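You operate a simulated robot arm through the tools that you are given. There is no shell and no other tool. Be economical: measure what you need, move in short steps, check, and stop when the job is done.

You are at the controls of a simulated robot arm. One attempt, no reset.

JOB
Set the slider by the orange ticket, roll the panel to its yellow stop, then on to the green stop.
Fine: the panel on the rollers; black slider at the ticket's size first; yellow stop down, then up again, green stop down; the panel meets stop and fence each time; clamp, guide, other stops and the line's other panels, boards, crates and wooden blocks stay.

The check looks at the end state, three seconds after you hand in, the way a careful person would. Anything else that was tipped, shoved, dropped, spilled or broken makes it a failure.

ROBOT AND FRAMES
A 6-joint arm with a two-finger parallel gripper on a trunk, on a base that drives. Base frame: it is fixed to the floor where the robot stands at the start and does not move with it; the origin is under the middle of the robot, x ahead of it, y to its left, z up; the surface under the hand at the start is at about z = 89. Lengths are in cm, angles in rad, forces in N, time in s.
With the tool pointing down near the work surface it reaches from about 48 to 88 cm from the robot's upright axis, wherever it stands. Its first joint turns from -2.007 to 2.007 rad. Places, roughly: black panel [125, -75, 100]; black slider [50, 20, 100]; blue guide [100, 190, 90]; blue stop [-210, 210, 50]; brown panel [125, -75, 100]; fence clamp [50, 130, 100]; green stop [50, 110, 100]; grey panel [175, 675, 25]; infeed rollers [110, 80, 90]; long board [100, 75, 50]; orange crate [150, 625, 25]; orange stop [50, 190, 100]; white board [-250, 175, 50]; white panel [-225, 350, 125]; wooden block [200, 625, 25]; wooden block (6x8x5 cm) [150, -60, 80]. Payload 4.2 kg.
Tool frame: the origin (TCP) lies between the finger pads and is the grasp point; the fingertips stand 2.3 cm ahead of it; z points along the fingers, y is the line along which they close. Largest opening 9.4 cm; finger width 3.8, thickness 1; the body of the gripper, 5.4 by 9.6 cm, starts 3.9 cm behind the TCP.
Orientation is told as [roll, pitch, yaw] about the base's x, y, z axes, in that order, counted from this pose: with the fingers straight down and closing along the base's y, the tool's x points along the base's -x, its y along +y and its z along -z.

CONTROLS
- The arm moves only by the tool arm_command. Its arguments are lists of equal length, an entry for each row: "xyz": the shift along the base's x, y, z in units of 150 mm (1.0 is 150 mm), a list of three; "turn": the turn, a rotation vector about the base's x, y, z in units of 180 degrees (1.0 is 180 degrees), a list of three; "hand": the opening, from 0 (shut) to 1 (fully open). In form: {"xyz": [[dx, dy, dz], ...], "turn": [[ax, ay, az], ...], "hand": [hand, ...]}. A call has 1 to 8 rows; each row is the pose to reach, as a shift and turn from the pose commanded when the call began. A call with a number of a shift or a turn outside -1 to 1 is refused whole. Each row takes 0.2 s and may step no farther than 5 cm and 0.15 rad from the row before; otherwise, or with a gripper value out of range, the whole call is refused. A pose out of reach is approached as far as the arm can. The call stops where the force on the tool passes 60 N (or 10 N more than at its start, if that is more) or the arm is blocked; 0.2 s more then pass. Each finger travels about 10.8 cm/s and halts on what it meets, pressing with about 37 N; the grip force reading is that of the motor and also rises with nothing between the fingers. The clock runs only during rows and for 0.2 s after the last one: add rows that repeat a pose to give the fingers time. It gives the time, the measured TCP pose, the force on the tool (base axes), the opening and the grip force at its end, in the units of the frame above (readings bear some noise), with the torque about the TCP (base axes, N m) and any sound that the robot's microphone picked up.
- Cameras (640 x 400 px; columns grow to the right, rows downward): "scene" is now at [23.2, 16.67, 138.17]; the picture's right is [-0.34, -0.94, 0.00], its down [-0.64, 0.23, -0.74] and it looks along [0.69, -0.25, -0.68] (base axes); focal length 214 px, centre (320, 200). "wrist" rides on the gripper at [8.6, 1.6, -7.4] in the tool frame; the picture's right is [-0.18, 0.98, 0.00], its down [-0.58, -0.11, -0.81] and it looks along [-0.79, -0.15, 0.59] (tool axes); focal length 243 px, centre (320, 200). There is no depth. A picture from a camera that has moved, and an enlarged one, comes with that camera's place and axes in the base frame and with its lens.
- get_image(camera): a new picture of that camera. The clock stands still meanwhile.
- lift_body(by): slides the trunk up (or, below 0, down) by that many cm; the arm and the scene camera ride with it, the base frame stays. It gives what a move gives, with no picture.
- roll_base(legs): drives the robot by 1 to 6 legs, each [ahead, turn to the left] in cm and rad, along the robot's own axes; the way and the turn of a leg run together, so that a leg with both is an arc; at most 150 cm and 3.142 rad a leg. The arm and the cameras ride along, it lands a little off, and it stops where it bumps. It gives what a move gives.
- aim_head(pan, tilt): turns the head with the scene camera to pan (to the left, within 1.396 rad either way) and tilt (down, from -0.506 to 1.204), counted from straight ahead of the robot. It gives what a move gives.
- enlarge(camera, box): a new picture of the part [left, top, right, bottom] of that camera's present view, enlarged. The clock stands still meanwhile.
- job_done(): hands the job in; it is judged then, once.

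Work in short steps. Places have to be worked out from the pictures, the camera data and where the tool is seen: move nearer, look again, correct. Check each grasp and each placing, and mend what went wrong. You have 120 turns and 78 pictures in all, those below and enlarged ones among them. Open the gripper and draw the arm clear of the work before you hand the job in, unless the task says otherwise.

The tools are called after "Request:" by a JSON object that holds its "op" and its "data". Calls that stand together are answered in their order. arm_command: Moves the arm, as the interface text tells. Its arguments: {"type":"object","properties":{"xyz":{"type":"array"},"turn":{"type":"array"},"hand":{"type":"array"}},"required":["xyz","turn","hand"]} The other tools are called the same way: lift_body (by) slides the trunk up or down; roll_base (legs) drives the base; aim_head (pan, tilt) turns the head that bears the scene camera; get_image (camera) takes a picture; enlarge (camera, box) takes an enlarged picture of a part of a camera's view; job_done () hands the job in.

At the start:

```text
clock: 0.0
ee_pos: [57.7, 17.69, 120.7]
tool_rot: [0.0, 0.001, 0.0]
ft_force: [-0.9, -0.6, -0.2]
torque: [0.0, -0.01, -0.02]
grip_width: 9.39
finger_force: 0.0
trunk travel left (down, up): [-75.0, 24.0]
robot x, y, heading: [-0.14, 0.03, -0.003]
head pan, tilt: [-0.347, 0.744]
```

scene: 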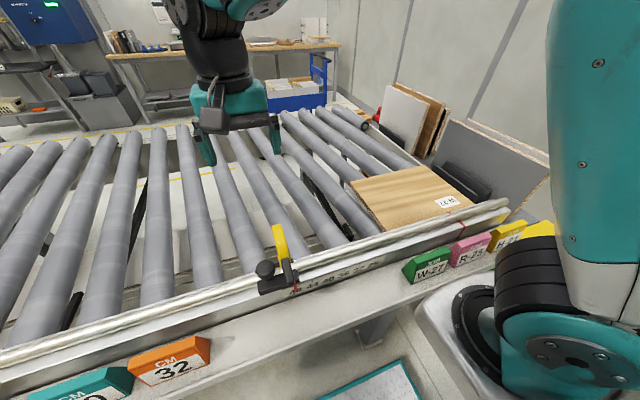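
wrist: 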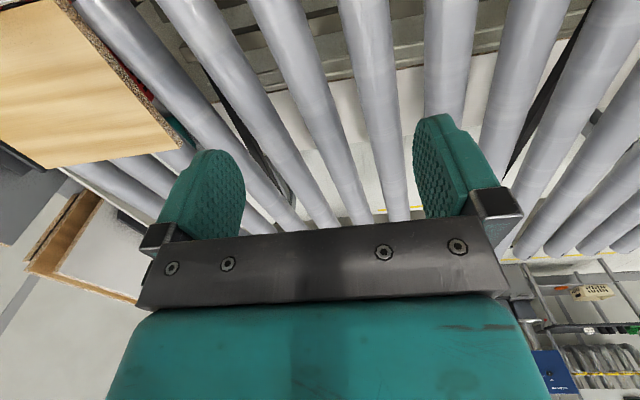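

The picture shows the rollers, the fence with a black slider and scale, an orange ticket "32", and a panel on the right. I enlarge the slider and ticket areas.

Request:
{"op": "enlarge", "data": {"camera": "scene", "box": [220, 210, 420, 335]}}

Request:
{"op": "enlarge", "data": {"camera": "scene", "box": [20, 300, 240, 400]}}

Request:
{"op": "enlarge", "data": {"camera": "scene", "box": [330, 140, 560, 284]}}

Request:
{"op": "aim_head", "data": {"pan": 0.9, "tilt": 0.75}}

```text
3.20 times, centred on (320, 272) of scene
camera zoom: at [23.2, 16.67, 138.17], right [-0.34, -0.94, 0.0], down [-0.64, 0.23, -0.74], along [0.69, -0.25, -0.68], focal length 686 px, centre (320, -32)
```

zoom: 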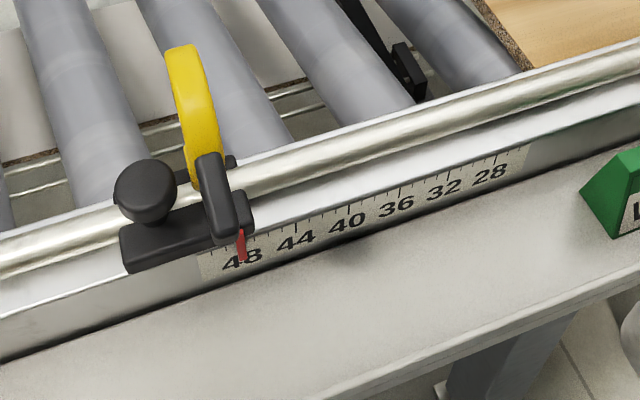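

```text
2.91 times, centred on (130, 350) of scene
camera zoom: at [23.2, 16.67, 138.17], right [-0.34, -0.94, 0.0], down [-0.64, 0.23, -0.74], along [0.69, -0.25, -0.68], focal length 624 px, centre (873, -236)
```

zoom: 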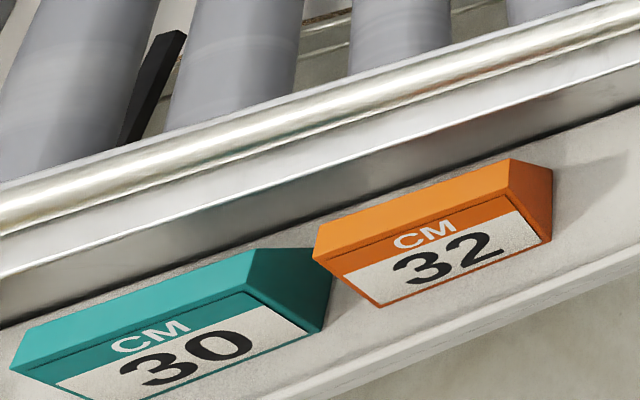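

```text
2.78 times, centred on (445, 212) of scene
camera zoom: at [23.2, 16.67, 138.17], right [-0.34, -0.94, 0.0], down [-0.64, 0.23, -0.74], along [0.69, -0.25, -0.68], focal length 596 px, centre (-27, 167)
```

zoom: 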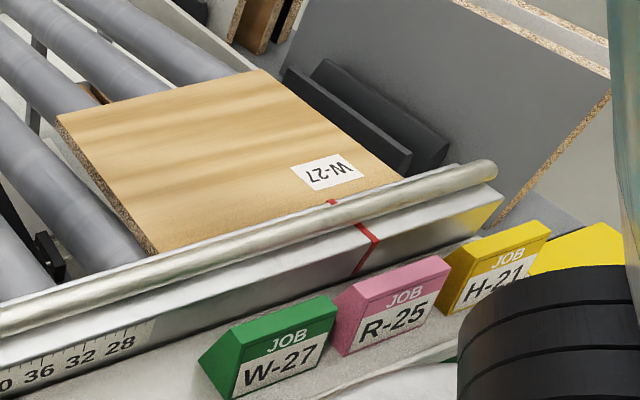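

```text
clock: 1.4
ee_pos: [57.65, 17.6, 120.72]
tool_rot: [-0.001, 0.0, 0.0]
ft_force: [0.8, 0.0, 0.6]
torque: [0.01, -0.03, -0.01]
grip_width: 9.44
finger_force: 0.0
trunk travel left (down, up): [-75.0, 24.0]
robot x, y, heading: [0.07, -0.03, 0.0]
head pan, tilt: [0.901, 0.75]
```

Request:
{"op": "get_image", "data": {"camera": "scene"}}

```text
72 pictures are left
camera scene: at [20.53, 25.99, 138.11], right [0.78, -0.62, 0.0], down [-0.42, -0.53, -0.73], along [0.45, 0.57, -0.68], focal length 214 px, centre (320, 200)
```

scene: 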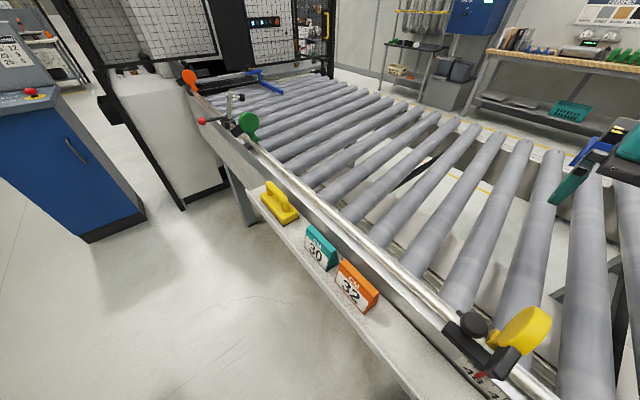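

Request:
{"op": "enlarge", "data": {"camera": "scene", "box": [170, 50, 330, 150]}}

Request:
{"op": "enlarge", "data": {"camera": "scene", "box": [430, 290, 590, 400]}}

```text
4.00 times, centred on (250, 100) of scene
camera zoom: at [20.53, 25.99, 138.11], right [0.78, -0.62, 0.0], down [-0.42, -0.53, -0.73], along [0.45, 0.57, -0.68], focal length 858 px, centre (600, 600)
```

zoom: 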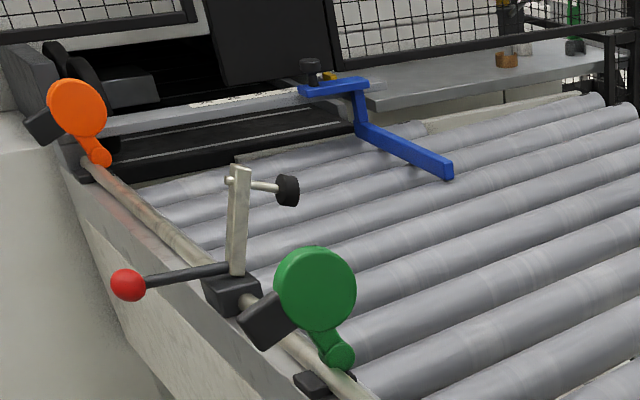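

```text
3.64 times, centred on (510, 345) of scene
camera zoom: at [20.53, 25.99, 138.11], right [0.78, -0.62, 0.0], down [-0.42, -0.53, -0.73], along [0.45, 0.57, -0.68], focal length 780 px, centre (-371, -327)
```

zoom: 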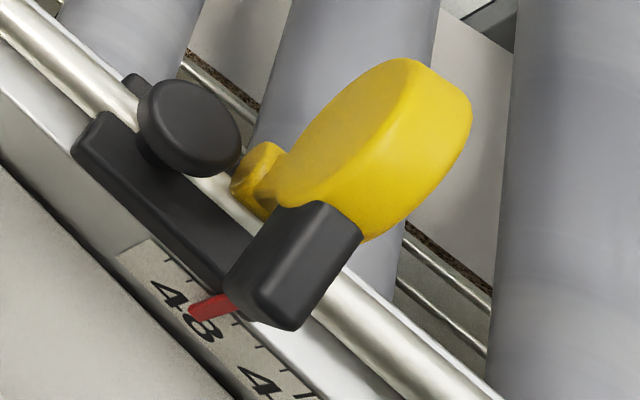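

Slider points at 48; it must go to 32, towards -y by about 16 cm. I aim the head at the slider for close views.

Request:
{"op": "aim_head", "data": {"pan": -0.2, "tilt": 1.0}}

Request:
{"op": "get_image", "data": {"camera": "scene"}}

```text
clock: 2.8
ee_pos: [57.66, 17.68, 120.65]
tool_rot: [0.001, -0.001, -0.001]
ft_force: [0.0, -0.6, -0.4]
torque: [-0.01, 0.02, -0.01]
grip_width: 9.37
finger_force: 0.1
trunk travel left (down, up): [-75.0, 24.0]
robot x, y, heading: [-0.03, 0.13, 0.0]
head pan, tilt: [-0.201, 1.0]
```

```text
69 pictures are left
camera scene: at [22.2, 18.11, 136.2], right [-0.2, -0.98, 0.0], down [-0.82, 0.17, -0.54], along [0.53, -0.11, -0.84], focal length 214 px, centre (320, 200)
```

scene: 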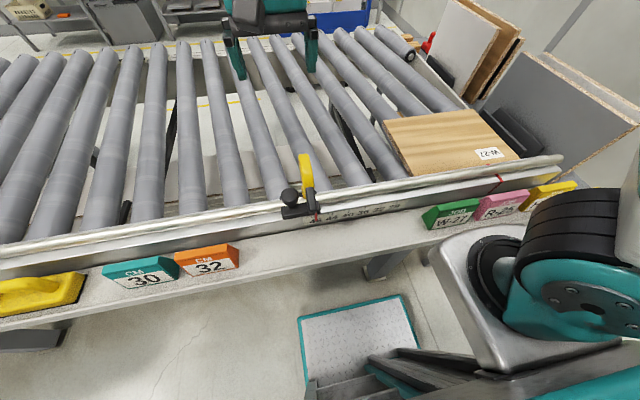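

Request:
{"op": "enlarge", "data": {"camera": "scene", "box": [260, 140, 360, 230]}}

Request:
{"op": "get_image", "data": {"camera": "wrist"}}

```text
4.44 times, centred on (310, 185) of scene
camera zoom: at [22.2, 18.11, 136.2], right [-0.2, -0.98, 0.0], down [-0.82, 0.17, -0.54], along [0.53, -0.11, -0.84], focal length 953 px, centre (364, 267)
```

zoom: 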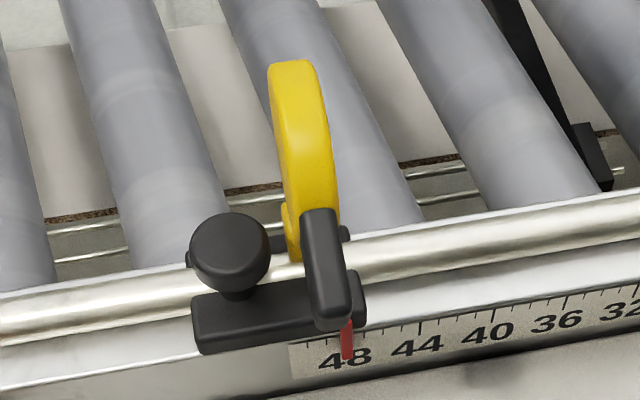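

```text
67 pictures are left
camera wrist: at [49.12, 19.2, 128.1], right [0.18, 0.98, 0.0], down [0.58, -0.11, 0.81], along [0.79, -0.15, -0.59], focal length 243 px, centre (320, 200)
```

wrist: 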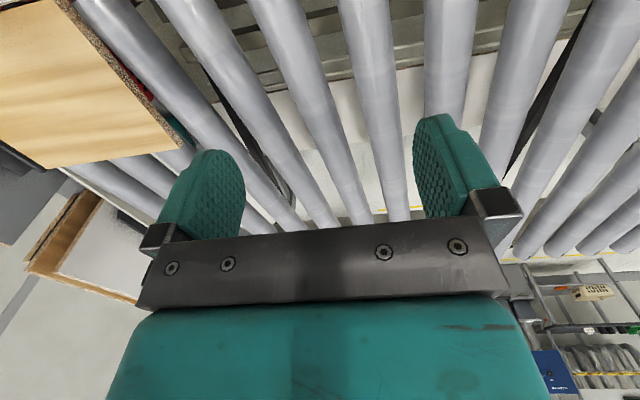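

Triangulated: knob about (50, 18.7, 96), pointer y≈14.6, zero mark y≈-33.4 (so 32 lies at y≈-1.4). I move the shut hand to the +y side of the slider, still high, to see it with the wrist camera.

Request:
{"op": "arm_command", "data": {"xyz": [[-0.1, 0.15, -0.2], [-0.2, 0.3, -0.4], [-0.3, 0.45, -0.6], [-0.4, 0.6, -0.8], [-0.5, 0.75, -1.0], [-0.5, 0.75, -1.0]], "turn": [[0, 0, 0], [0, 0, 0], [0, 0, 0], [0, 0, 0], [0, 0, 0], [0, 0, 0]], "hand": [0, 0, 0, 0, 0, 0]}}

Request:
{"op": "get_image", "data": {"camera": "wrist"}}

Request:
{"op": "get_image", "data": {"camera": "scene"}}

```text
clock: 4.2
ee_pos: [50.21, 29.01, 105.38]
tool_rot: [0.0, 0.0, 0.001]
ft_force: [0.5, 0.2, -0.3]
torque: [0.02, 0.0, -0.02]
grip_width: 0.0
finger_force: 37.4
trunk travel left (down, up): [-75.0, 24.0]
robot x, y, heading: [-0.08, 0.13, -0.002]
head pan, tilt: [-0.201, 1.0]
```

```text
66 pictures are left
camera wrist: at [41.75, 30.55, 112.85], right [0.18, 0.98, 0.0], down [0.58, -0.11, 0.81], along [0.79, -0.15, -0.59], focal length 243 px, centre (320, 200)
```

wrist: 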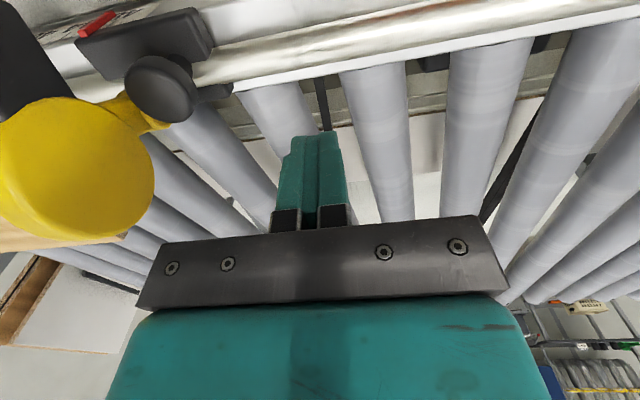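

```text
65 pictures are left
camera scene: at [22.2, 18.1, 136.2], right [-0.2, -0.98, 0.0], down [-0.82, 0.17, -0.54], along [0.53, -0.11, -0.84], focal length 214 px, centre (320, 200)
```

scene: 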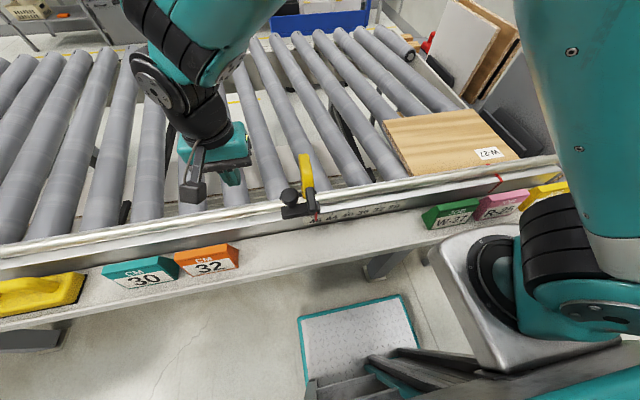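

The knob stands above the rail at about (49, 18.7, 97). I come down beside it on the +y side with the tips just over the rail.

Request:
{"op": "arm_command", "data": {"xyz": [[-0.02, -0.08, -0.23], [-0.05, -0.25, -0.4], [-0.05, -0.3, -0.46], [-0.05, -0.3, -0.46]], "turn": [[0, 0, 0], [0, 0, 0], [0, 0, 0], [0, 0, 0]], "hand": [0, 0, 0, 0]}}

Request:
{"op": "enlarge", "data": {"camera": "scene", "box": [200, 120, 340, 230]}}

Request:
{"op": "get_image", "data": {"camera": "wrist"}}

```text
clock: 5.2
ee_pos: [49.37, 24.46, 98.69]
tool_rot: [0.0, -0.001, 0.0]
ft_force: [0.3, 0.2, -0.2]
torque: [0.02, -0.02, -0.02]
grip_width: 0.01
finger_force: 37.0
trunk travel left (down, up): [-75.0, 24.0]
robot x, y, heading: [0.05, -0.23, 0.003]
head pan, tilt: [-0.201, 1.0]
```

```text
3.64 times, centred on (270, 175) of scene
camera zoom: at [22.2, 18.11, 136.2], right [-0.2, -0.98, 0.0], down [-0.82, 0.17, -0.54], along [0.53, -0.11, -0.84], focal length 780 px, centre (502, 291)
```

zoom: 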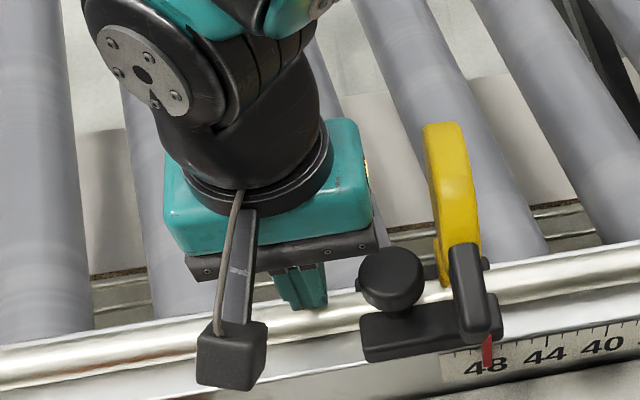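

```text
63 pictures are left
camera wrist: at [40.83, 25.92, 106.07], right [0.18, 0.98, 0.0], down [0.58, -0.11, 0.81], along [0.79, -0.15, -0.59], focal length 243 px, centre (320, 200)
```

wrist: 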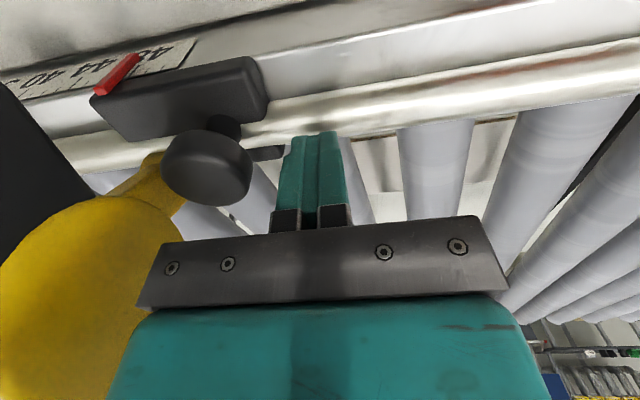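

Fingers stand clear of rail at the knob's height. I push -y in small steps and watch whether the slider moves.

Request:
{"op": "arm_command", "data": {"xyz": [[0, -0.08, 0], [0, -0.16, 0], [0, -0.22, 0], [0, -0.28, 0], [0, -0.34, 0], [0, -0.34, 0]], "turn": [[0, 0, 0], [0, 0, 0], [0, 0, 0], [0, 0, 0], [0, 0, 0], [0, 0, 0]], "hand": [0, 0, 0, 0, 0, 0]}}

Request:
{"op": "enlarge", "data": {"camera": "scene", "box": [230, 130, 370, 230]}}

```text
clock: 6.6
ee_pos: [49.22, 19.3, 98.79]
tool_rot: [-0.001, -0.001, -0.001]
ft_force: [-0.5, -0.8, 0.0]
torque: [-0.01, 0.03, 0.01]
grip_width: 0.02
finger_force: 37.0
trunk travel left (down, up): [-75.0, 24.0]
robot x, y, heading: [0.09, -0.1, 0.001]
head pan, tilt: [-0.201, 1.0]
```

```text
4.00 times, centred on (300, 180) of scene
camera zoom: at [22.21, 18.11, 136.2], right [-0.2, -0.98, 0.0], down [-0.82, 0.17, -0.54], along [0.53, -0.11, -0.84], focal length 858 px, centre (400, 280)
```

zoom: 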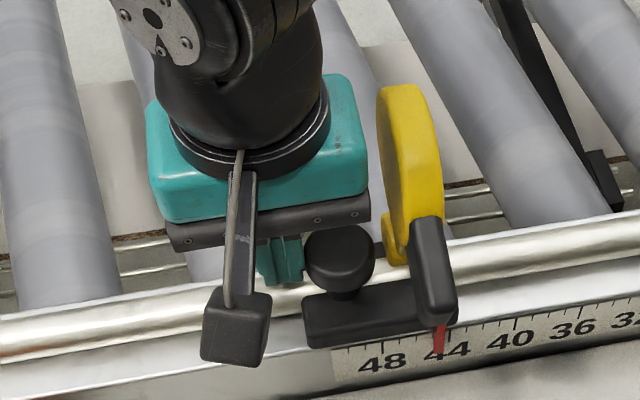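

The slider slides freely, pointer now near 44.6. I push 11 cm more, then measure.

Request:
{"op": "arm_command", "data": {"xyz": [[0, -0.1, 0], [0, -0.2, 0], [0, -0.3, 0], [0, -0.4, 0], [0, -0.5, 0], [0, -0.6, 0], [0, -0.68, 0], [0, -0.72, 0]], "turn": [[0, 0, 0], [0, 0, 0], [0, 0, 0], [0, 0, 0], [0, 0, 0], [0, 0, 0], [0, 0, 0], [0, 0, 0]], "hand": [0, 0, 0, 0, 0, 0, 0, 0]}}

Request:
{"op": "enlarge", "data": {"camera": "scene", "box": [310, 160, 410, 225]}}

```text
clock: 8.4
ee_pos: [49.36, 8.46, 98.8]
tool_rot: [-0.001, 0.0, 0.0]
ft_force: [0.2, 1.5, 0.4]
torque: [-0.01, -0.03, 0.0]
grip_width: 0.01
finger_force: 37.1
trunk travel left (down, up): [-75.0, 24.0]
robot x, y, heading: [0.07, -0.26, -0.001]
head pan, tilt: [-0.201, 1.0]
```

```text
6.15 times, centred on (360, 192) of scene
camera zoom: at [22.2, 18.12, 136.2], right [-0.2, -0.98, 0.0], down [-0.82, 0.17, -0.54], along [0.53, -0.11, -0.84], focal length 1320 px, centre (74, 246)
```

zoom: 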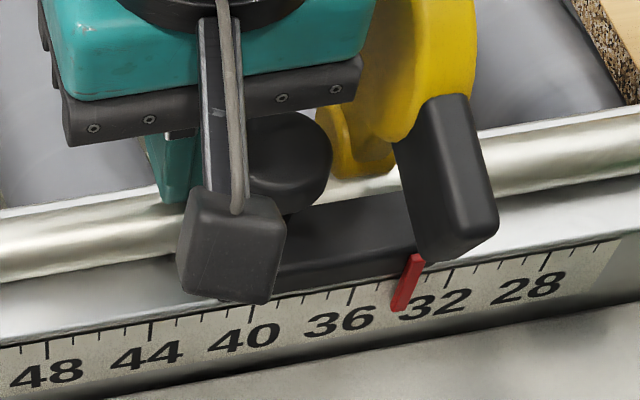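

Pointer reads about 33.6 from this oblique angle; I push 1.4 cm more and then look straight on.

Request:
{"op": "arm_command", "data": {"xyz": [[0, -0.04, 0], [0, -0.07, 0], [0, -0.09, 0], [0, -0.09, 0], [0, -0.05, 0], [0, 0.1, 0.15], [0, 0.1, 0.4], [0, 0.1, 0.7]], "turn": [[0, 0, 0], [0, 0, 0], [0, 0, 0], [0, 0, 0], [0, 0, 0], [0, 0, 0], [0, 0, 0], [0, 0, 0]], "hand": [0, 0, 0, 0, 0, 0, 0, 0]}}

Request:
{"op": "arm_command", "data": {"xyz": [[0, -0.2, 0.2], [0, -0.5, 0.3], [0, -0.7, 0.3], [0, -0.7, 0.3]], "turn": [[0, 0.04, 0], [0, 0.08, 0], [0, 0.12, 0], [0, 0.12, 0]], "hand": [0, 0, 0, 0]}}

Request:
{"op": "get_image", "data": {"camera": "wrist"}}

Request:
{"op": "enlarge", "data": {"camera": "scene", "box": [310, 160, 410, 225]}}

```text
clock: 10.2
ee_pos: [49.57, 9.92, 109.24]
tool_rot: [0.001, 0.002, 0.0]
ft_force: [0.0, -0.1, 0.2]
torque: [-0.04, 0.01, 0.0]
grip_width: 0.0
finger_force: 37.0
trunk travel left (down, up): [-75.0, 24.0]
robot x, y, heading: [0.24, -0.11, 0.001]
head pan, tilt: [-0.201, 1.0]
```

```text
clock: 11.2
ee_pos: [49.33, -0.43, 113.8]
tool_rot: [-0.002, 0.377, -0.001]
ft_force: [-0.6, 1.0, 0.5]
torque: [-0.01, 0.0, -0.04]
grip_width: 0.03
finger_force: 36.9
trunk travel left (down, up): [-75.0, 24.0]
robot x, y, heading: [-0.1, -0.04, -0.001]
head pan, tilt: [-0.201, 1.0]
```

```text
60 pictures are left
camera wrist: at [44.11, 1.08, 123.94], right [0.17, 0.98, -0.07], down [0.84, -0.11, 0.53], along [0.52, -0.15, -0.84], focal length 243 px, centre (320, 200)
```

wrist: 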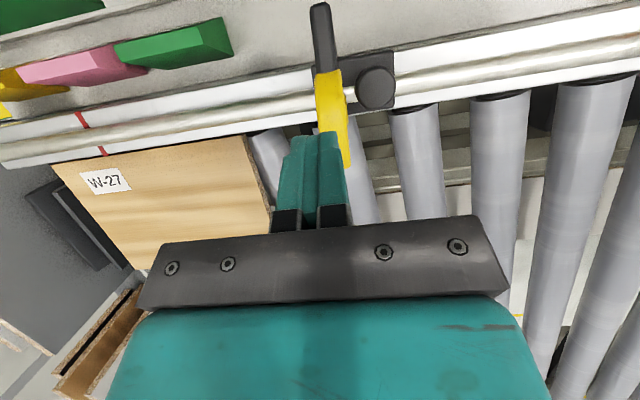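

```text
6.15 times, centred on (360, 192) of scene
camera zoom: at [22.19, 18.11, 136.2], right [-0.2, -0.98, 0.0], down [-0.82, 0.17, -0.54], along [0.53, -0.11, -0.84], focal length 1320 px, centre (74, 246)
```

zoom: 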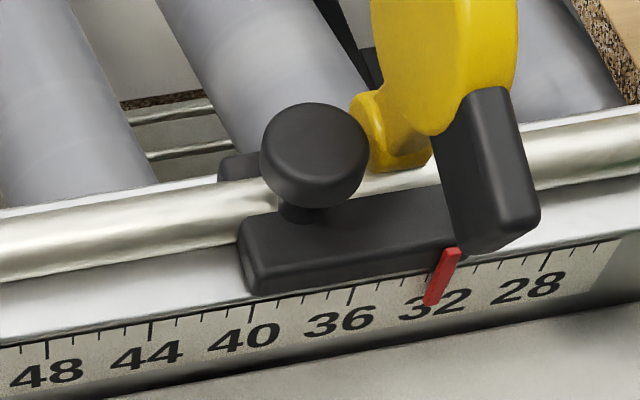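

Reading is near 32 but parallax remains. I roll back 15 cm so that the wrist camera can face the scale squarely.

Request:
{"op": "roll_base", "data": {"legs": [[-15, 0]]}}

Request:
{"op": "arm_command", "data": {"xyz": [[0, -0.05, -0.2], [0, -0.1, -0.4], [0, -0.15, -0.6], [0, -0.15, -0.6]], "turn": [[0, -0.04, 0], [0, -0.08, 0], [0, -0.12, 0], [0, -0.12, 0]], "hand": [0, 0, 0, 0]}}

Request:
{"op": "get_image", "data": {"camera": "wrist"}}

```text
clock: 12.5
ee_pos: [34.24, -0.52, 113.76]
tool_rot: [-0.001, 0.377, -0.004]
ft_force: [0.1, 0.1, 0.5]
torque: [-0.01, 0.03, 0.02]
grip_width: 0.0
finger_force: 36.8
trunk travel left (down, up): [-75.0, 24.0]
robot x, y, heading: [-14.87, 0.51, -0.004]
head pan, tilt: [-0.201, 1.0]
```

```text
clock: 13.5
ee_pos: [34.44, -2.73, 105.01]
tool_rot: [0.002, -0.001, -0.002]
ft_force: [0.2, -0.4, 0.0]
torque: [0.0, -0.01, 0.03]
grip_width: 0.0
finger_force: 36.5
trunk travel left (down, up): [-75.0, 24.0]
robot x, y, heading: [-14.78, -0.2, -0.005]
head pan, tilt: [-0.201, 1.0]
```

```text
58 pictures are left
camera wrist: at [25.81, -1.21, 112.35], right [0.19, 0.98, 0.0], down [0.58, -0.11, 0.81], along [0.79, -0.15, -0.59], focal length 243 px, centre (320, 200)
```

wrist: 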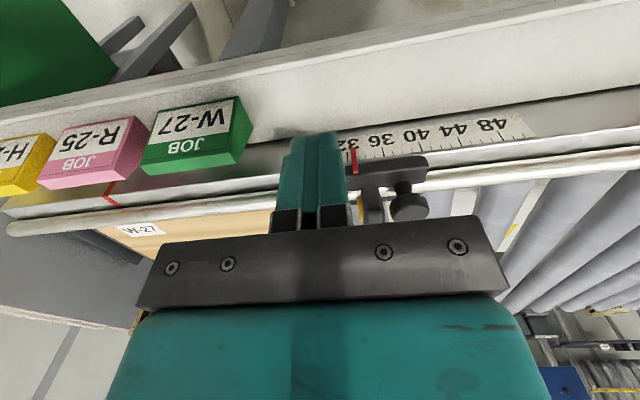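

The fingers hide the mark; I shift 4 cm to -y and enlarge.

Request:
{"op": "arm_command", "data": {"xyz": [[0, -0.25, 0], [0, -0.25, 0]], "turn": [[0, 0, 0], [0, 0, 0]], "hand": [0, 0]}}

Request:
{"op": "enlarge", "data": {"camera": "wrist", "box": [340, 100, 500, 200]}}

```text
clock: 14.1
ee_pos: [34.2, -6.5, 105.11]
tool_rot: [0.001, 0.001, -0.001]
ft_force: [-0.3, -0.8, 0.3]
torque: [0.01, 0.02, -0.03]
grip_width: 0.0
finger_force: 37.6
trunk travel left (down, up): [-75.0, 24.0]
robot x, y, heading: [-14.79, -0.01, -0.005]
head pan, tilt: [-0.201, 1.0]
```

```text
4.00 times, centred on (420, 150) of wrist
camera zoom: at [25.86, -5.0, 112.4], right [0.19, 0.98, 0.0], down [0.58, -0.11, 0.81], along [0.79, -0.15, -0.59], focal length 970 px, centre (-80, 400)
```

zoom: 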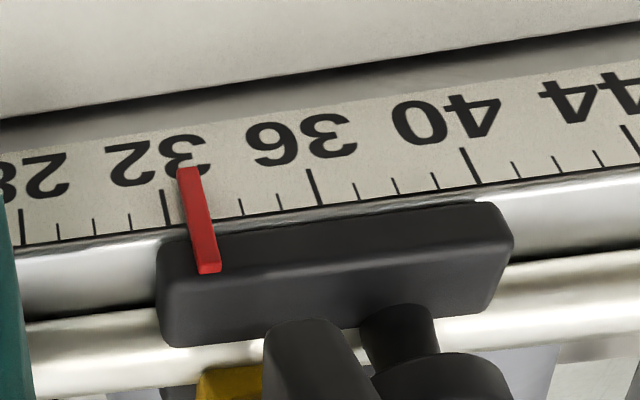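

The squarer view reads about 32.7 after parallax, so 0.7 more is wanted. I go back around to the +y side of the knob.

Request:
{"op": "arm_command", "data": {"xyz": [[0, 0.3, 0.1], [0, 0.6, 0.15], [0, 0.9, 0.15], [0.2, 0.99, 0.15], [0.5, 1.0, 0.15], [0.8, 1.0, 0.15], [1.0, 1.0, 0.1]], "turn": [[0, 0, 0], [0, 0, 0], [0, 0, 0], [0, 0, 0], [0, 0, 0], [0, 0, 0], [0, 0, 0]], "hand": [0, 0, 0, 0, 0, 0, 0]}}

```text
clock: 15.7
ee_pos: [49.33, 8.42, 106.52]
tool_rot: [0.002, 0.001, -0.003]
ft_force: [-1.5, 0.3, 0.1]
torque: [-0.03, -0.04, 0.0]
grip_width: 0.0
finger_force: 37.1
trunk travel left (down, up): [-75.0, 24.0]
robot x, y, heading: [-15.25, 0.28, -0.004]
head pan, tilt: [-0.201, 1.0]
```

I step 1.2 cm to +y, lower to knob height, and push to y≈6.4.

Request:
{"op": "arm_command", "data": {"xyz": [[0, 0.08, 0], [0, 0.08, -0.3], [0, 0.08, -0.51], [0, 0.0, -0.51], [0, -0.06, -0.51], [0, -0.1, -0.51], [0, -0.133, -0.51], [0, -0.133, -0.51]], "turn": [[0, 0, 0], [0, 0, 0], [0, 0, 0], [0, 0, 0], [0, 0, 0], [0, 0, 0], [0, 0, 0], [0, 0, 0]], "hand": [0, 0, 0, 0, 0, 0, 0, 0]}}

Request:
{"op": "get_image", "data": {"camera": "scene"}}

```text
clock: 17.5
ee_pos: [49.21, 6.38, 98.74]
tool_rot: [0.001, -0.002, -0.004]
ft_force: [0.5, 0.5, 1.0]
torque: [0.0, -0.02, 0.0]
grip_width: 0.01
finger_force: 36.8
trunk travel left (down, up): [-75.0, 24.0]
robot x, y, heading: [-14.74, 0.07, -0.004]
head pan, tilt: [-0.201, 1.0]
```

```text
56 pictures are left
camera scene: at [7.26, 18.06, 136.2], right [-0.2, -0.98, 0.0], down [-0.82, 0.17, -0.54], along [0.53, -0.11, -0.84], focal length 214 px, centre (320, 200)
```

scene: 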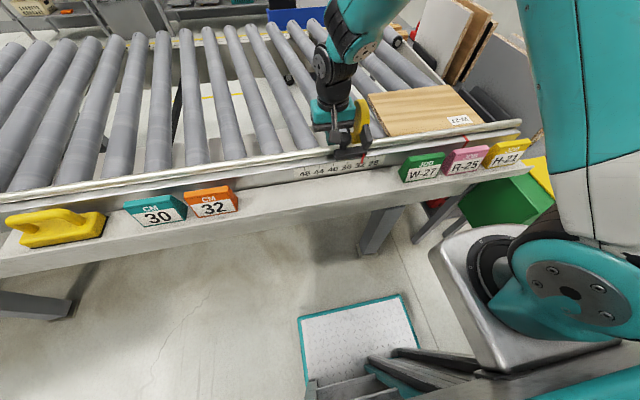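

Now I retreat the same way, back outside the fence, and look at the pointer squarely (camera y near the pointer).

Request:
{"op": "arm_command", "data": {"xyz": [[0, 0.06, 0], [0, 0.1, 0.3], [0, 0.1, 0.6], [-0.3, 0.1, 0.6], [-0.6, 0.1, 0.6], [-0.9, 0.0, 0.6], [-1.0, -0.25, 0.55]], "turn": [[0, 0, 0], [0, 0, 0], [0, 0, 0], [0, 0, 0], [0, 0, 0], [0, 0, 0], [0, 0, 0]], "hand": [0, 0, 0, 0, 0, 0, 0]}}

Request:
{"op": "arm_command", "data": {"xyz": [[0, -0.2, 0], [0, -0.41, -0.1], [0, -0.41, -0.1]], "turn": [[0, 0, 0], [0, 0, 0], [0, 0, 0]], "hand": [0, 0, 0]}}

Request:
{"op": "enlarge", "data": {"camera": "wrist", "box": [300, 100, 460, 200]}}

```text
clock: 19.1
ee_pos: [34.21, 2.85, 106.98]
tool_rot: [0.003, 0.001, -0.002]
ft_force: [0.5, 0.4, 0.1]
torque: [-0.03, 0.01, 0.0]
grip_width: 0.02
finger_force: 37.0
trunk travel left (down, up): [-75.0, 24.0]
robot x, y, heading: [-14.63, 0.05, 0.001]
head pan, tilt: [-0.201, 1.0]
```

```text
clock: 19.9
ee_pos: [34.24, -3.48, 105.46]
tool_rot: [0.003, 0.0, -0.004]
ft_force: [0.0, -0.8, -0.8]
torque: [-0.03, 0.01, -0.01]
grip_width: 0.0
finger_force: 37.0
trunk travel left (down, up): [-75.0, 24.0]
robot x, y, heading: [-15.14, 0.16, -0.001]
head pan, tilt: [-0.201, 1.0]
```

```text
4.00 times, centred on (380, 150) of wrist
camera zoom: at [25.72, -1.89, 112.78], right [0.19, 0.98, 0.0], down [0.58, -0.11, 0.81], along [0.79, -0.15, -0.59], focal length 970 px, centre (80, 400)
```

zoom: 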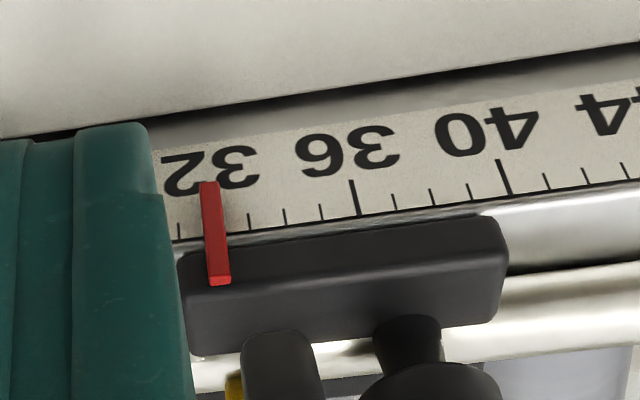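

The pointer now reads 32.0 squarely. The yellow flag stands upright above the rail (top z≈107) with its black tail reaching outboard to about (41, -0.7, 102); I'll push that tail end in +x to turn the flag down.

Request:
{"op": "arm_command", "data": {"xyz": [[0.05, 0.18, -0.1], [0.15, 0.18, -0.18], [0.3, 0.18, -0.17], [0.45, 0.18, -0.13], [0.6, 0.18, -0.09], [0.6, 0.18, -0.09]], "turn": [[0, 0, 0], [0, 0, 0], [0, 0, 0], [0, 0, 0], [0, 0, 0], [0, 0, 0]], "hand": [0, 0, 0, 0, 0, 0]}}

Request:
{"op": "enlarge", "data": {"camera": "scene", "box": [270, 60, 470, 185]}}

Request:
{"op": "get_image", "data": {"camera": "wrist"}}

```text
clock: 21.0
ee_pos: [39.87, -0.7, 103.71]
tool_rot: [0.0, 0.021, 0.004]
ft_force: [-31.9, 0.7, 27.9]
torque: [-0.04, -0.51, -0.04]
grip_width: 0.0
finger_force: 37.0
trunk travel left (down, up): [-75.0, 24.0]
robot x, y, heading: [-14.86, -0.36, -0.007]
head pan, tilt: [-0.201, 1.0]
stopped in row 5: the force on the tool passed its limit at 78 N (the readings are from after the stop); the commanded pose is now the measured one
```

```text
3.20 times, centred on (370, 122) of scene
camera zoom: at [6.95, 18.07, 136.29], right [-0.2, -0.98, 0.0], down [-0.82, 0.17, -0.54], along [0.53, -0.11, -0.84], focal length 686 px, centre (160, 448)
```

zoom: 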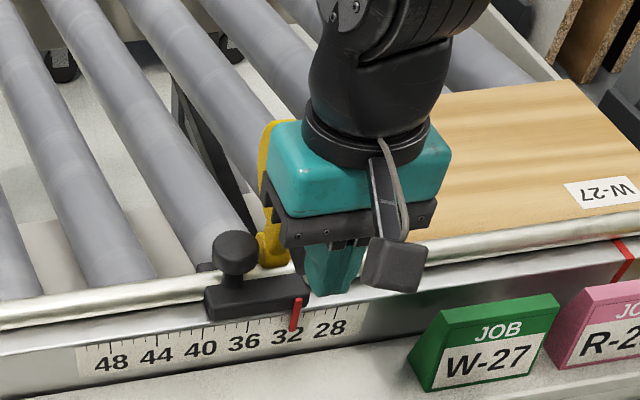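

```text
53 pictures are left
camera wrist: at [31.58, 0.83, 111.28], right [0.18, 0.98, 0.0], down [0.6, -0.11, 0.79], along [0.78, -0.15, -0.61], focal length 243 px, centre (320, 200)
```

wrist: 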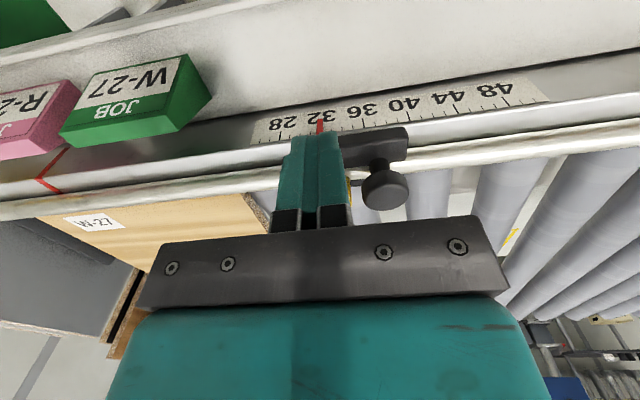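

The push met the tail end radially (force at 45°), so no turning. I back off, rise, and look at the flag's shape again before pushing it directly.

Request:
{"op": "arm_command", "data": {"xyz": [[-0.15, 0, 0.05], [-0.15, -0.3, 0.26], [-0.15, -0.6, 0.26], [-0.15, -0.85, 0.26], [-0.15, -0.85, 0.26]], "turn": [[0, 0, 0], [0, 0, 0], [0, 0, 0], [0, 0, 0], [0, 0, 0]], "hand": [0, 0, 0, 0, 0]}}

Request:
{"op": "enlarge", "data": {"camera": "wrist", "box": [380, 80, 540, 230]}}

Request:
{"op": "enlarge", "data": {"camera": "scene", "box": [310, 80, 410, 180]}}

```text
refused: row 2 steps farther than a row can; nothing moved
```

```text
2.67 times, centred on (460, 155) of wrist
camera zoom: at [31.58, 0.83, 111.28], right [0.18, 0.98, 0.0], down [0.6, -0.11, 0.79], along [0.78, -0.15, -0.61], focal length 647 px, centre (-53, 320)
```

zoom: 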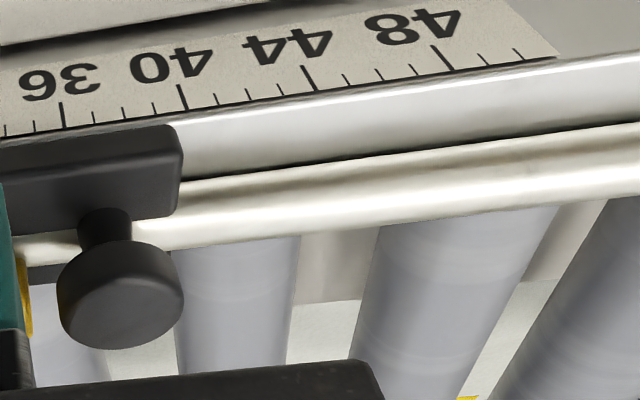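

```text
4.00 times, centred on (360, 130) of scene
camera zoom: at [6.95, 18.07, 136.29], right [-0.2, -0.98, 0.0], down [-0.82, 0.17, -0.54], along [0.53, -0.11, -0.84], focal length 858 px, centre (160, 480)
```

zoom: 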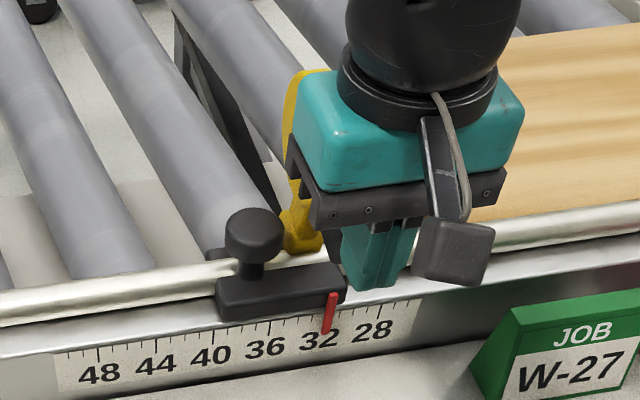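

Request:
{"op": "arm_command", "data": {"xyz": [[-0.15, 0, 0.05], [-0.15, -0.25, 0.2], [-0.15, -0.55, 0.26], [-0.15, -0.85, 0.26], [-0.15, -0.85, 0.26]], "turn": [[0, 0, 0], [0, 0, 0], [0, 0, 0], [0, 0, 0], [0, 0, 0]], "hand": [0, 0, 0, 0, 0]}}

Request:
{"op": "get_image", "data": {"camera": "wrist"}}

Request:
{"op": "enlarge", "data": {"camera": "scene", "box": [310, 80, 410, 180]}}

```text
clock: 22.2
ee_pos: [38.26, -13.36, 107.31]
tool_rot: [0.002, 0.016, 0.002]
ft_force: [-0.1, -0.2, 0.3]
torque: [-0.04, 0.0, -0.04]
grip_width: 0.0
finger_force: 37.5
trunk travel left (down, up): [-75.0, 24.0]
robot x, y, heading: [-14.7, 0.02, -0.006]
head pan, tilt: [-0.201, 1.0]
```

```text
50 pictures are left
camera wrist: at [29.85, -11.91, 114.87], right [0.18, 0.98, 0.0], down [0.59, -0.11, 0.8], along [0.78, -0.15, -0.6], focal length 243 px, centre (320, 200)
```

wrist: 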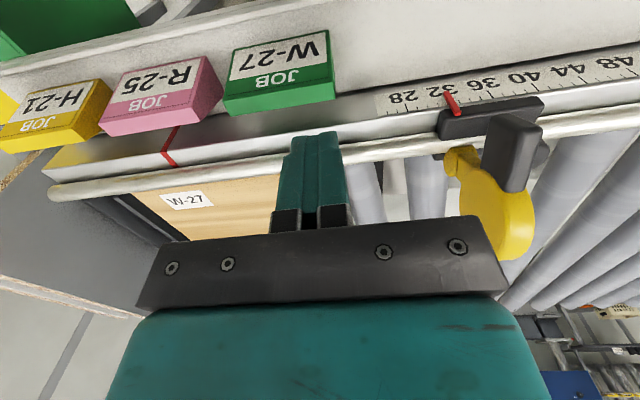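

```text
4.00 times, centred on (360, 130) of scene
camera zoom: at [7.22, 18.07, 136.2], right [-0.2, -0.98, 0.0], down [-0.82, 0.17, -0.54], along [0.53, -0.11, -0.84], focal length 858 px, centre (160, 480)
```

zoom: 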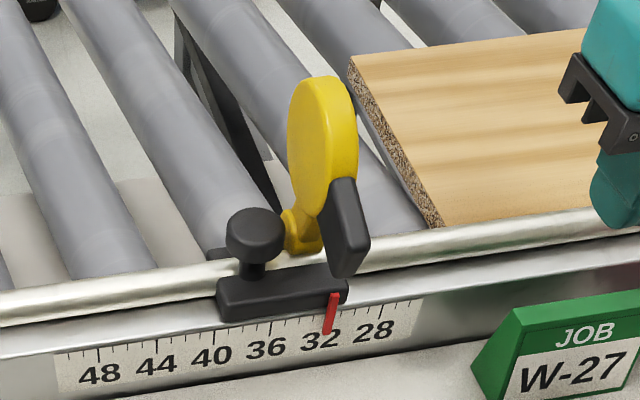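

The tail is a block at about x 41–47, z 100–104 stuck on the flag; friction locked it because its end must move up as it turns. I retry, pushing along the true arc (up and forward together).

Request:
{"op": "arm_command", "data": {"xyz": [[-0.2, 0.2, 0], [-0.2, 0.5, 0], [-0.2, 0.8, -0.1], [-0.15, 0.84, -0.29], [-0.15, 0.84, -0.29]], "turn": [[0, 0, 0], [0, 0, 0], [0, 0, 0], [0, -0.004, 0], [0, -0.005, 0]], "hand": [0, 0, 0, 0, 0]}}

Request:
{"op": "arm_command", "data": {"xyz": [[0.2, 0, 0.05], [0.28, 0, 0.15], [0.38, 0, 0.25], [0.5, 0, 0.3], [0.62, 0, 0.32], [0.72, 0, 0.32], [0.72, 0, 0.32]], "turn": [[0, 0, 0], [0, 0, 0], [0, 0, 0], [0, 0, 0], [0, 0, 0], [0, 0, 0], [0, 0, 0]], "hand": [0, 0, 0, 0, 0, 0, 0]}}

Request:
{"op": "enlarge", "data": {"camera": "scene", "box": [290, 60, 430, 180]}}

```text
clock: 23.4
ee_pos: [36.03, -0.72, 103.31]
tool_rot: [0.0, 0.001, 0.001]
ft_force: [0.3, -0.1, -1.1]
torque: [0.0, 0.02, -0.01]
grip_width: 0.01
finger_force: 36.6
trunk travel left (down, up): [-75.0, 24.0]
robot x, y, heading: [-14.99, 0.28, -0.008]
head pan, tilt: [-0.201, 1.0]
```

```text
clock: 25.0
ee_pos: [46.62, -0.73, 107.96]
tool_rot: [0.001, 0.0, 0.001]
ft_force: [0.3, -0.7, 0.7]
torque: [0.0, -0.04, -0.02]
grip_width: 0.0
finger_force: 36.9
trunk travel left (down, up): [-75.0, 24.0]
robot x, y, heading: [-15.14, 0.18, -0.004]
head pan, tilt: [-0.201, 1.0]
```

```text
3.33 times, centred on (360, 120) of scene
camera zoom: at [7.22, 18.06, 136.2], right [-0.2, -0.98, 0.0], down [-0.82, 0.17, -0.54], along [0.53, -0.11, -0.84], focal length 715 px, centre (187, 467)
```

zoom: 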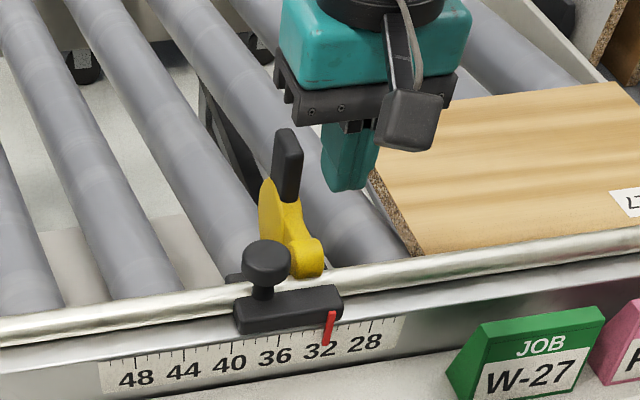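

The flag has turned down, tail upright, pointer still at 32. I lift, roll forward again 15 cm, and look at the panel's trailing end.

Request:
{"op": "arm_command", "data": {"xyz": [[-0.05, 0, 0.25], [-0.05, 0, 0.55], [-0.05, -0.2, 0.75], [-0.05, -0.2, 0.75]], "turn": [[0, 0, 0], [0, 0, 0], [0, 0, 0], [0, 0, 0]], "hand": [0, 0, 0, 0]}}

Request:
{"op": "roll_base", "data": {"legs": [[15, 0]]}}

Request:
{"op": "aim_head", "data": {"pan": -0.6, "tilt": 0.8}}

Request:
{"op": "get_image", "data": {"camera": "scene"}}

Request:
{"op": "get_image", "data": {"camera": "wrist"}}

```text
clock: 26.0
ee_pos: [45.99, -3.84, 119.2]
tool_rot: [-0.002, 0.0, 0.0]
ft_force: [0.0, -0.5, -0.6]
torque: [0.0, -0.01, -0.01]
grip_width: 0.0
finger_force: 37.2
trunk travel left (down, up): [-75.0, 24.0]
robot x, y, heading: [-15.29, 0.31, -0.003]
head pan, tilt: [-0.201, 1.0]
```

```text
clock: 27.3
ee_pos: [60.95, -3.75, 119.14]
tool_rot: [0.002, -0.001, 0.001]
ft_force: [0.2, -0.4, -0.4]
torque: [0.03, 0.01, 0.01]
grip_width: 0.02
finger_force: 37.0
trunk travel left (down, up): [-75.0, 24.0]
robot x, y, heading: [-0.27, -0.15, -0.002]
head pan, tilt: [-0.201, 1.0]
```

```text
clock: 28.2
ee_pos: [61.0, -3.72, 119.16]
tool_rot: [0.001, 0.001, 0.001]
ft_force: [-0.2, 0.0, 0.3]
torque: [0.02, 0.01, 0.02]
grip_width: 0.03
finger_force: 37.1
trunk travel left (down, up): [-75.0, 24.0]
robot x, y, heading: [0.11, -0.26, -0.006]
head pan, tilt: [-0.6, 0.799]
```

```text
47 pictures are left
camera scene: at [21.92, 14.89, 137.71], right [-0.57, -0.82, 0.0], down [-0.59, 0.41, -0.7], along [0.57, -0.39, -0.72], focal length 214 px, centre (320, 200)
```

scene: 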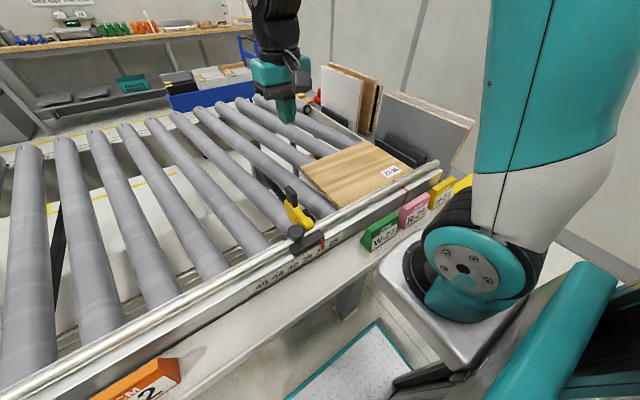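

```text
46 pictures are left
camera wrist: at [52.4, -2.24, 126.57], right [0.18, 0.98, 0.0], down [0.58, -0.11, 0.81], along [0.79, -0.15, -0.59], focal length 243 px, centre (320, 200)
```

wrist: 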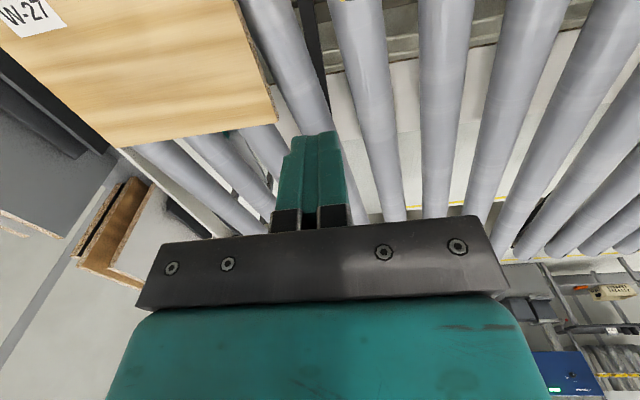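

I carry the hand high over the panel's trailing end to view the gap there.

Request:
{"op": "arm_command", "data": {"xyz": [[0, -0.3, 0], [0, -0.6, 0], [0, -0.9, 0], [0, -1.0, 0], [0, -1.0, 0]], "turn": [[0, 0, 0], [0, 0, 0], [0, 0, 0], [0, 0, 0], [0, 0, 0]], "hand": [0, 0, 0, 0, 0]}}

Request:
{"op": "arm_command", "data": {"xyz": [[0, -0.3, 0], [0, -0.6, 0], [0, -0.8, 0], [0, -0.8, 0]], "turn": [[0, 0, 0], [0, 0, 0], [0, 0, 0], [0, 0, 0]], "hand": [0, 0, 0, 0]}}

Request:
{"op": "get_image", "data": {"camera": "wrist"}}

Request:
{"op": "enlarge", "data": {"camera": "scene", "box": [280, 110, 480, 250]}}

```text
clock: 29.4
ee_pos: [60.94, -18.73, 119.29]
tool_rot: [0.002, 0.0, 0.003]
ft_force: [0.7, 0.1, 0.4]
torque: [-0.03, -0.02, 0.04]
grip_width: 0.01
finger_force: 36.3
trunk travel left (down, up): [-75.0, 24.0]
robot x, y, heading: [-0.23, 0.12, 0.0]
head pan, tilt: [-0.6, 0.799]
```

```text
clock: 30.4
ee_pos: [61.01, -30.47, 119.18]
tool_rot: [0.002, 0.002, 0.002]
ft_force: [-0.2, -0.4, 0.4]
torque: [0.01, -0.04, 0.0]
grip_width: 0.0
finger_force: 36.8
trunk travel left (down, up): [-75.0, 24.0]
robot x, y, heading: [-0.21, -0.11, -0.004]
head pan, tilt: [-0.6, 0.799]
```

```text
45 pictures are left
camera wrist: at [52.46, -29.04, 126.56], right [0.18, 0.98, 0.0], down [0.58, -0.11, 0.81], along [0.79, -0.15, -0.59], focal length 243 px, centre (320, 200)
```

wrist: 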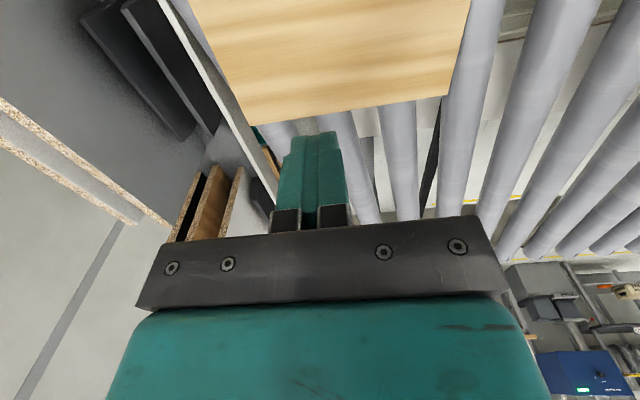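

```text
2.86 times, centred on (380, 180) of scene
camera zoom: at [21.92, 14.89, 137.71], right [-0.57, -0.82, 0.0], down [-0.59, 0.41, -0.7], along [0.57, -0.39, -0.72], focal length 613 px, centre (149, 257)
```

zoom: 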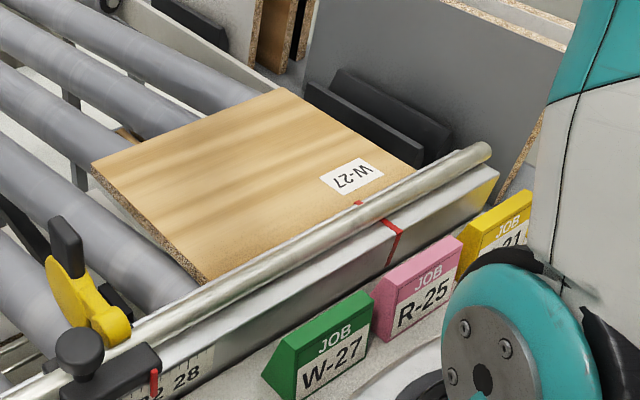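

Panel found at x≈50.5–75.5, y≈-44 to -13.7, top z≈91.7; the dark pieces behind lie well beyond and below. I bring the shut fingers down behind the trailing edge at y≈-47.

Request:
{"op": "arm_command", "data": {"xyz": [[0, -0.3, -0.1], [0, -0.6, -0.25], [0, -0.9, -0.4], [0, -1.0, -0.65], [0, -1.0, -0.95], [0, -1.0, -1.0], [0, -1.0, -1.0]], "turn": [[0, 0, 0], [0, 0, 0], [0, 0, 0], [0, 0, 0], [0, 0, 0], [0, 0, 0], [0, 0, 0]], "hand": [0, 0, 0, 0, 0, 0, 0]}}

Request:
{"op": "get_image", "data": {"camera": "wrist"}}

Request:
{"op": "enlarge", "data": {"camera": "scene", "box": [280, 110, 480, 250]}}

```text
refused: row 2 steps farther than a row can; nothing moved
```

```text
43 pictures are left
camera wrist: at [52.46, -29.04, 126.56], right [0.18, 0.98, 0.0], down [0.58, -0.11, 0.81], along [0.79, -0.15, -0.59], focal length 243 px, centre (320, 200)
```

wrist: 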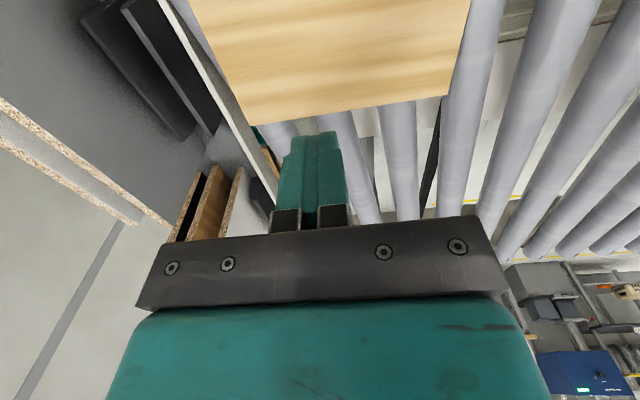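

```text
2.86 times, centred on (380, 180) of scene
camera zoom: at [21.92, 14.89, 137.71], right [-0.57, -0.82, 0.0], down [-0.59, 0.41, -0.7], along [0.57, -0.39, -0.72], focal length 613 px, centre (149, 257)
```

zoom: 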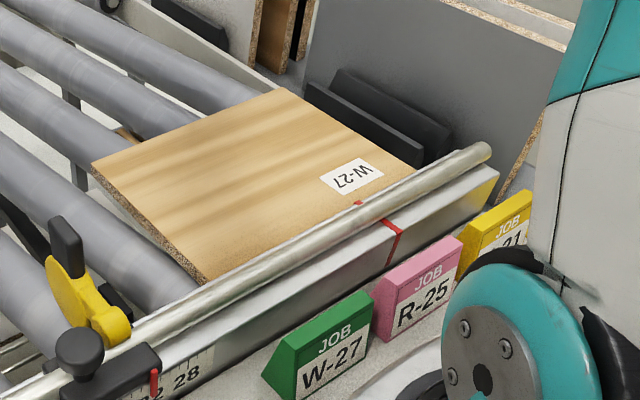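

The row step was too long; I repeat with smaller steps.

Request:
{"op": "arm_command", "data": {"xyz": [[0, -0.3, -0.1], [0, -0.58, -0.2], [0, -0.85, -0.35], [0, -1.0, -0.55], [0, -1.0, -0.85], [0, -1.0, -1.0], [0, -1.0, -1.0]], "turn": [[0, 0, 0], [0, 0, 0], [0, 0, 0], [0, 0, 0], [0, 0, 0], [0, 0, 0], [0, 0, 0]], "hand": [0, 0, 0, 0, 0, 0, 0]}}

Request:
{"op": "get_image", "data": {"camera": "wrist"}}

```text
clock: 32.0
ee_pos: [61.22, -45.6, 103.99]
tool_rot: [-0.001, -0.002, 0.002]
ft_force: [1.2, -0.7, 0.0]
torque: [-0.04, 0.03, -0.01]
grip_width: 0.0
finger_force: 36.9
trunk travel left (down, up): [-75.0, 24.0]
robot x, y, heading: [-0.12, -0.05, -0.0]
head pan, tilt: [-0.6, 0.799]
```

```text
41 pictures are left
camera wrist: at [52.63, -44.1, 111.42], right [0.18, 0.98, 0.0], down [0.58, -0.11, 0.81], along [0.79, -0.15, -0.59], focal length 243 px, centre (320, 200)
```

wrist: 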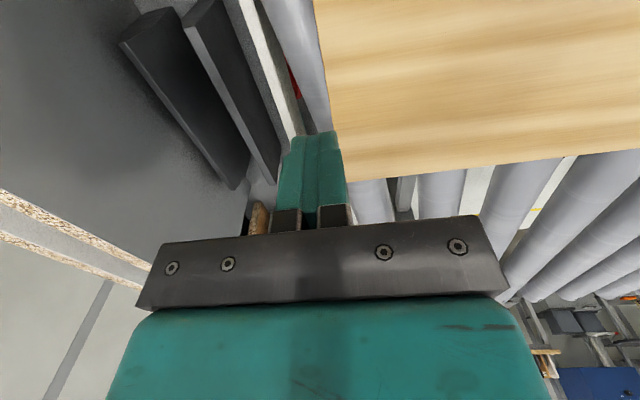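

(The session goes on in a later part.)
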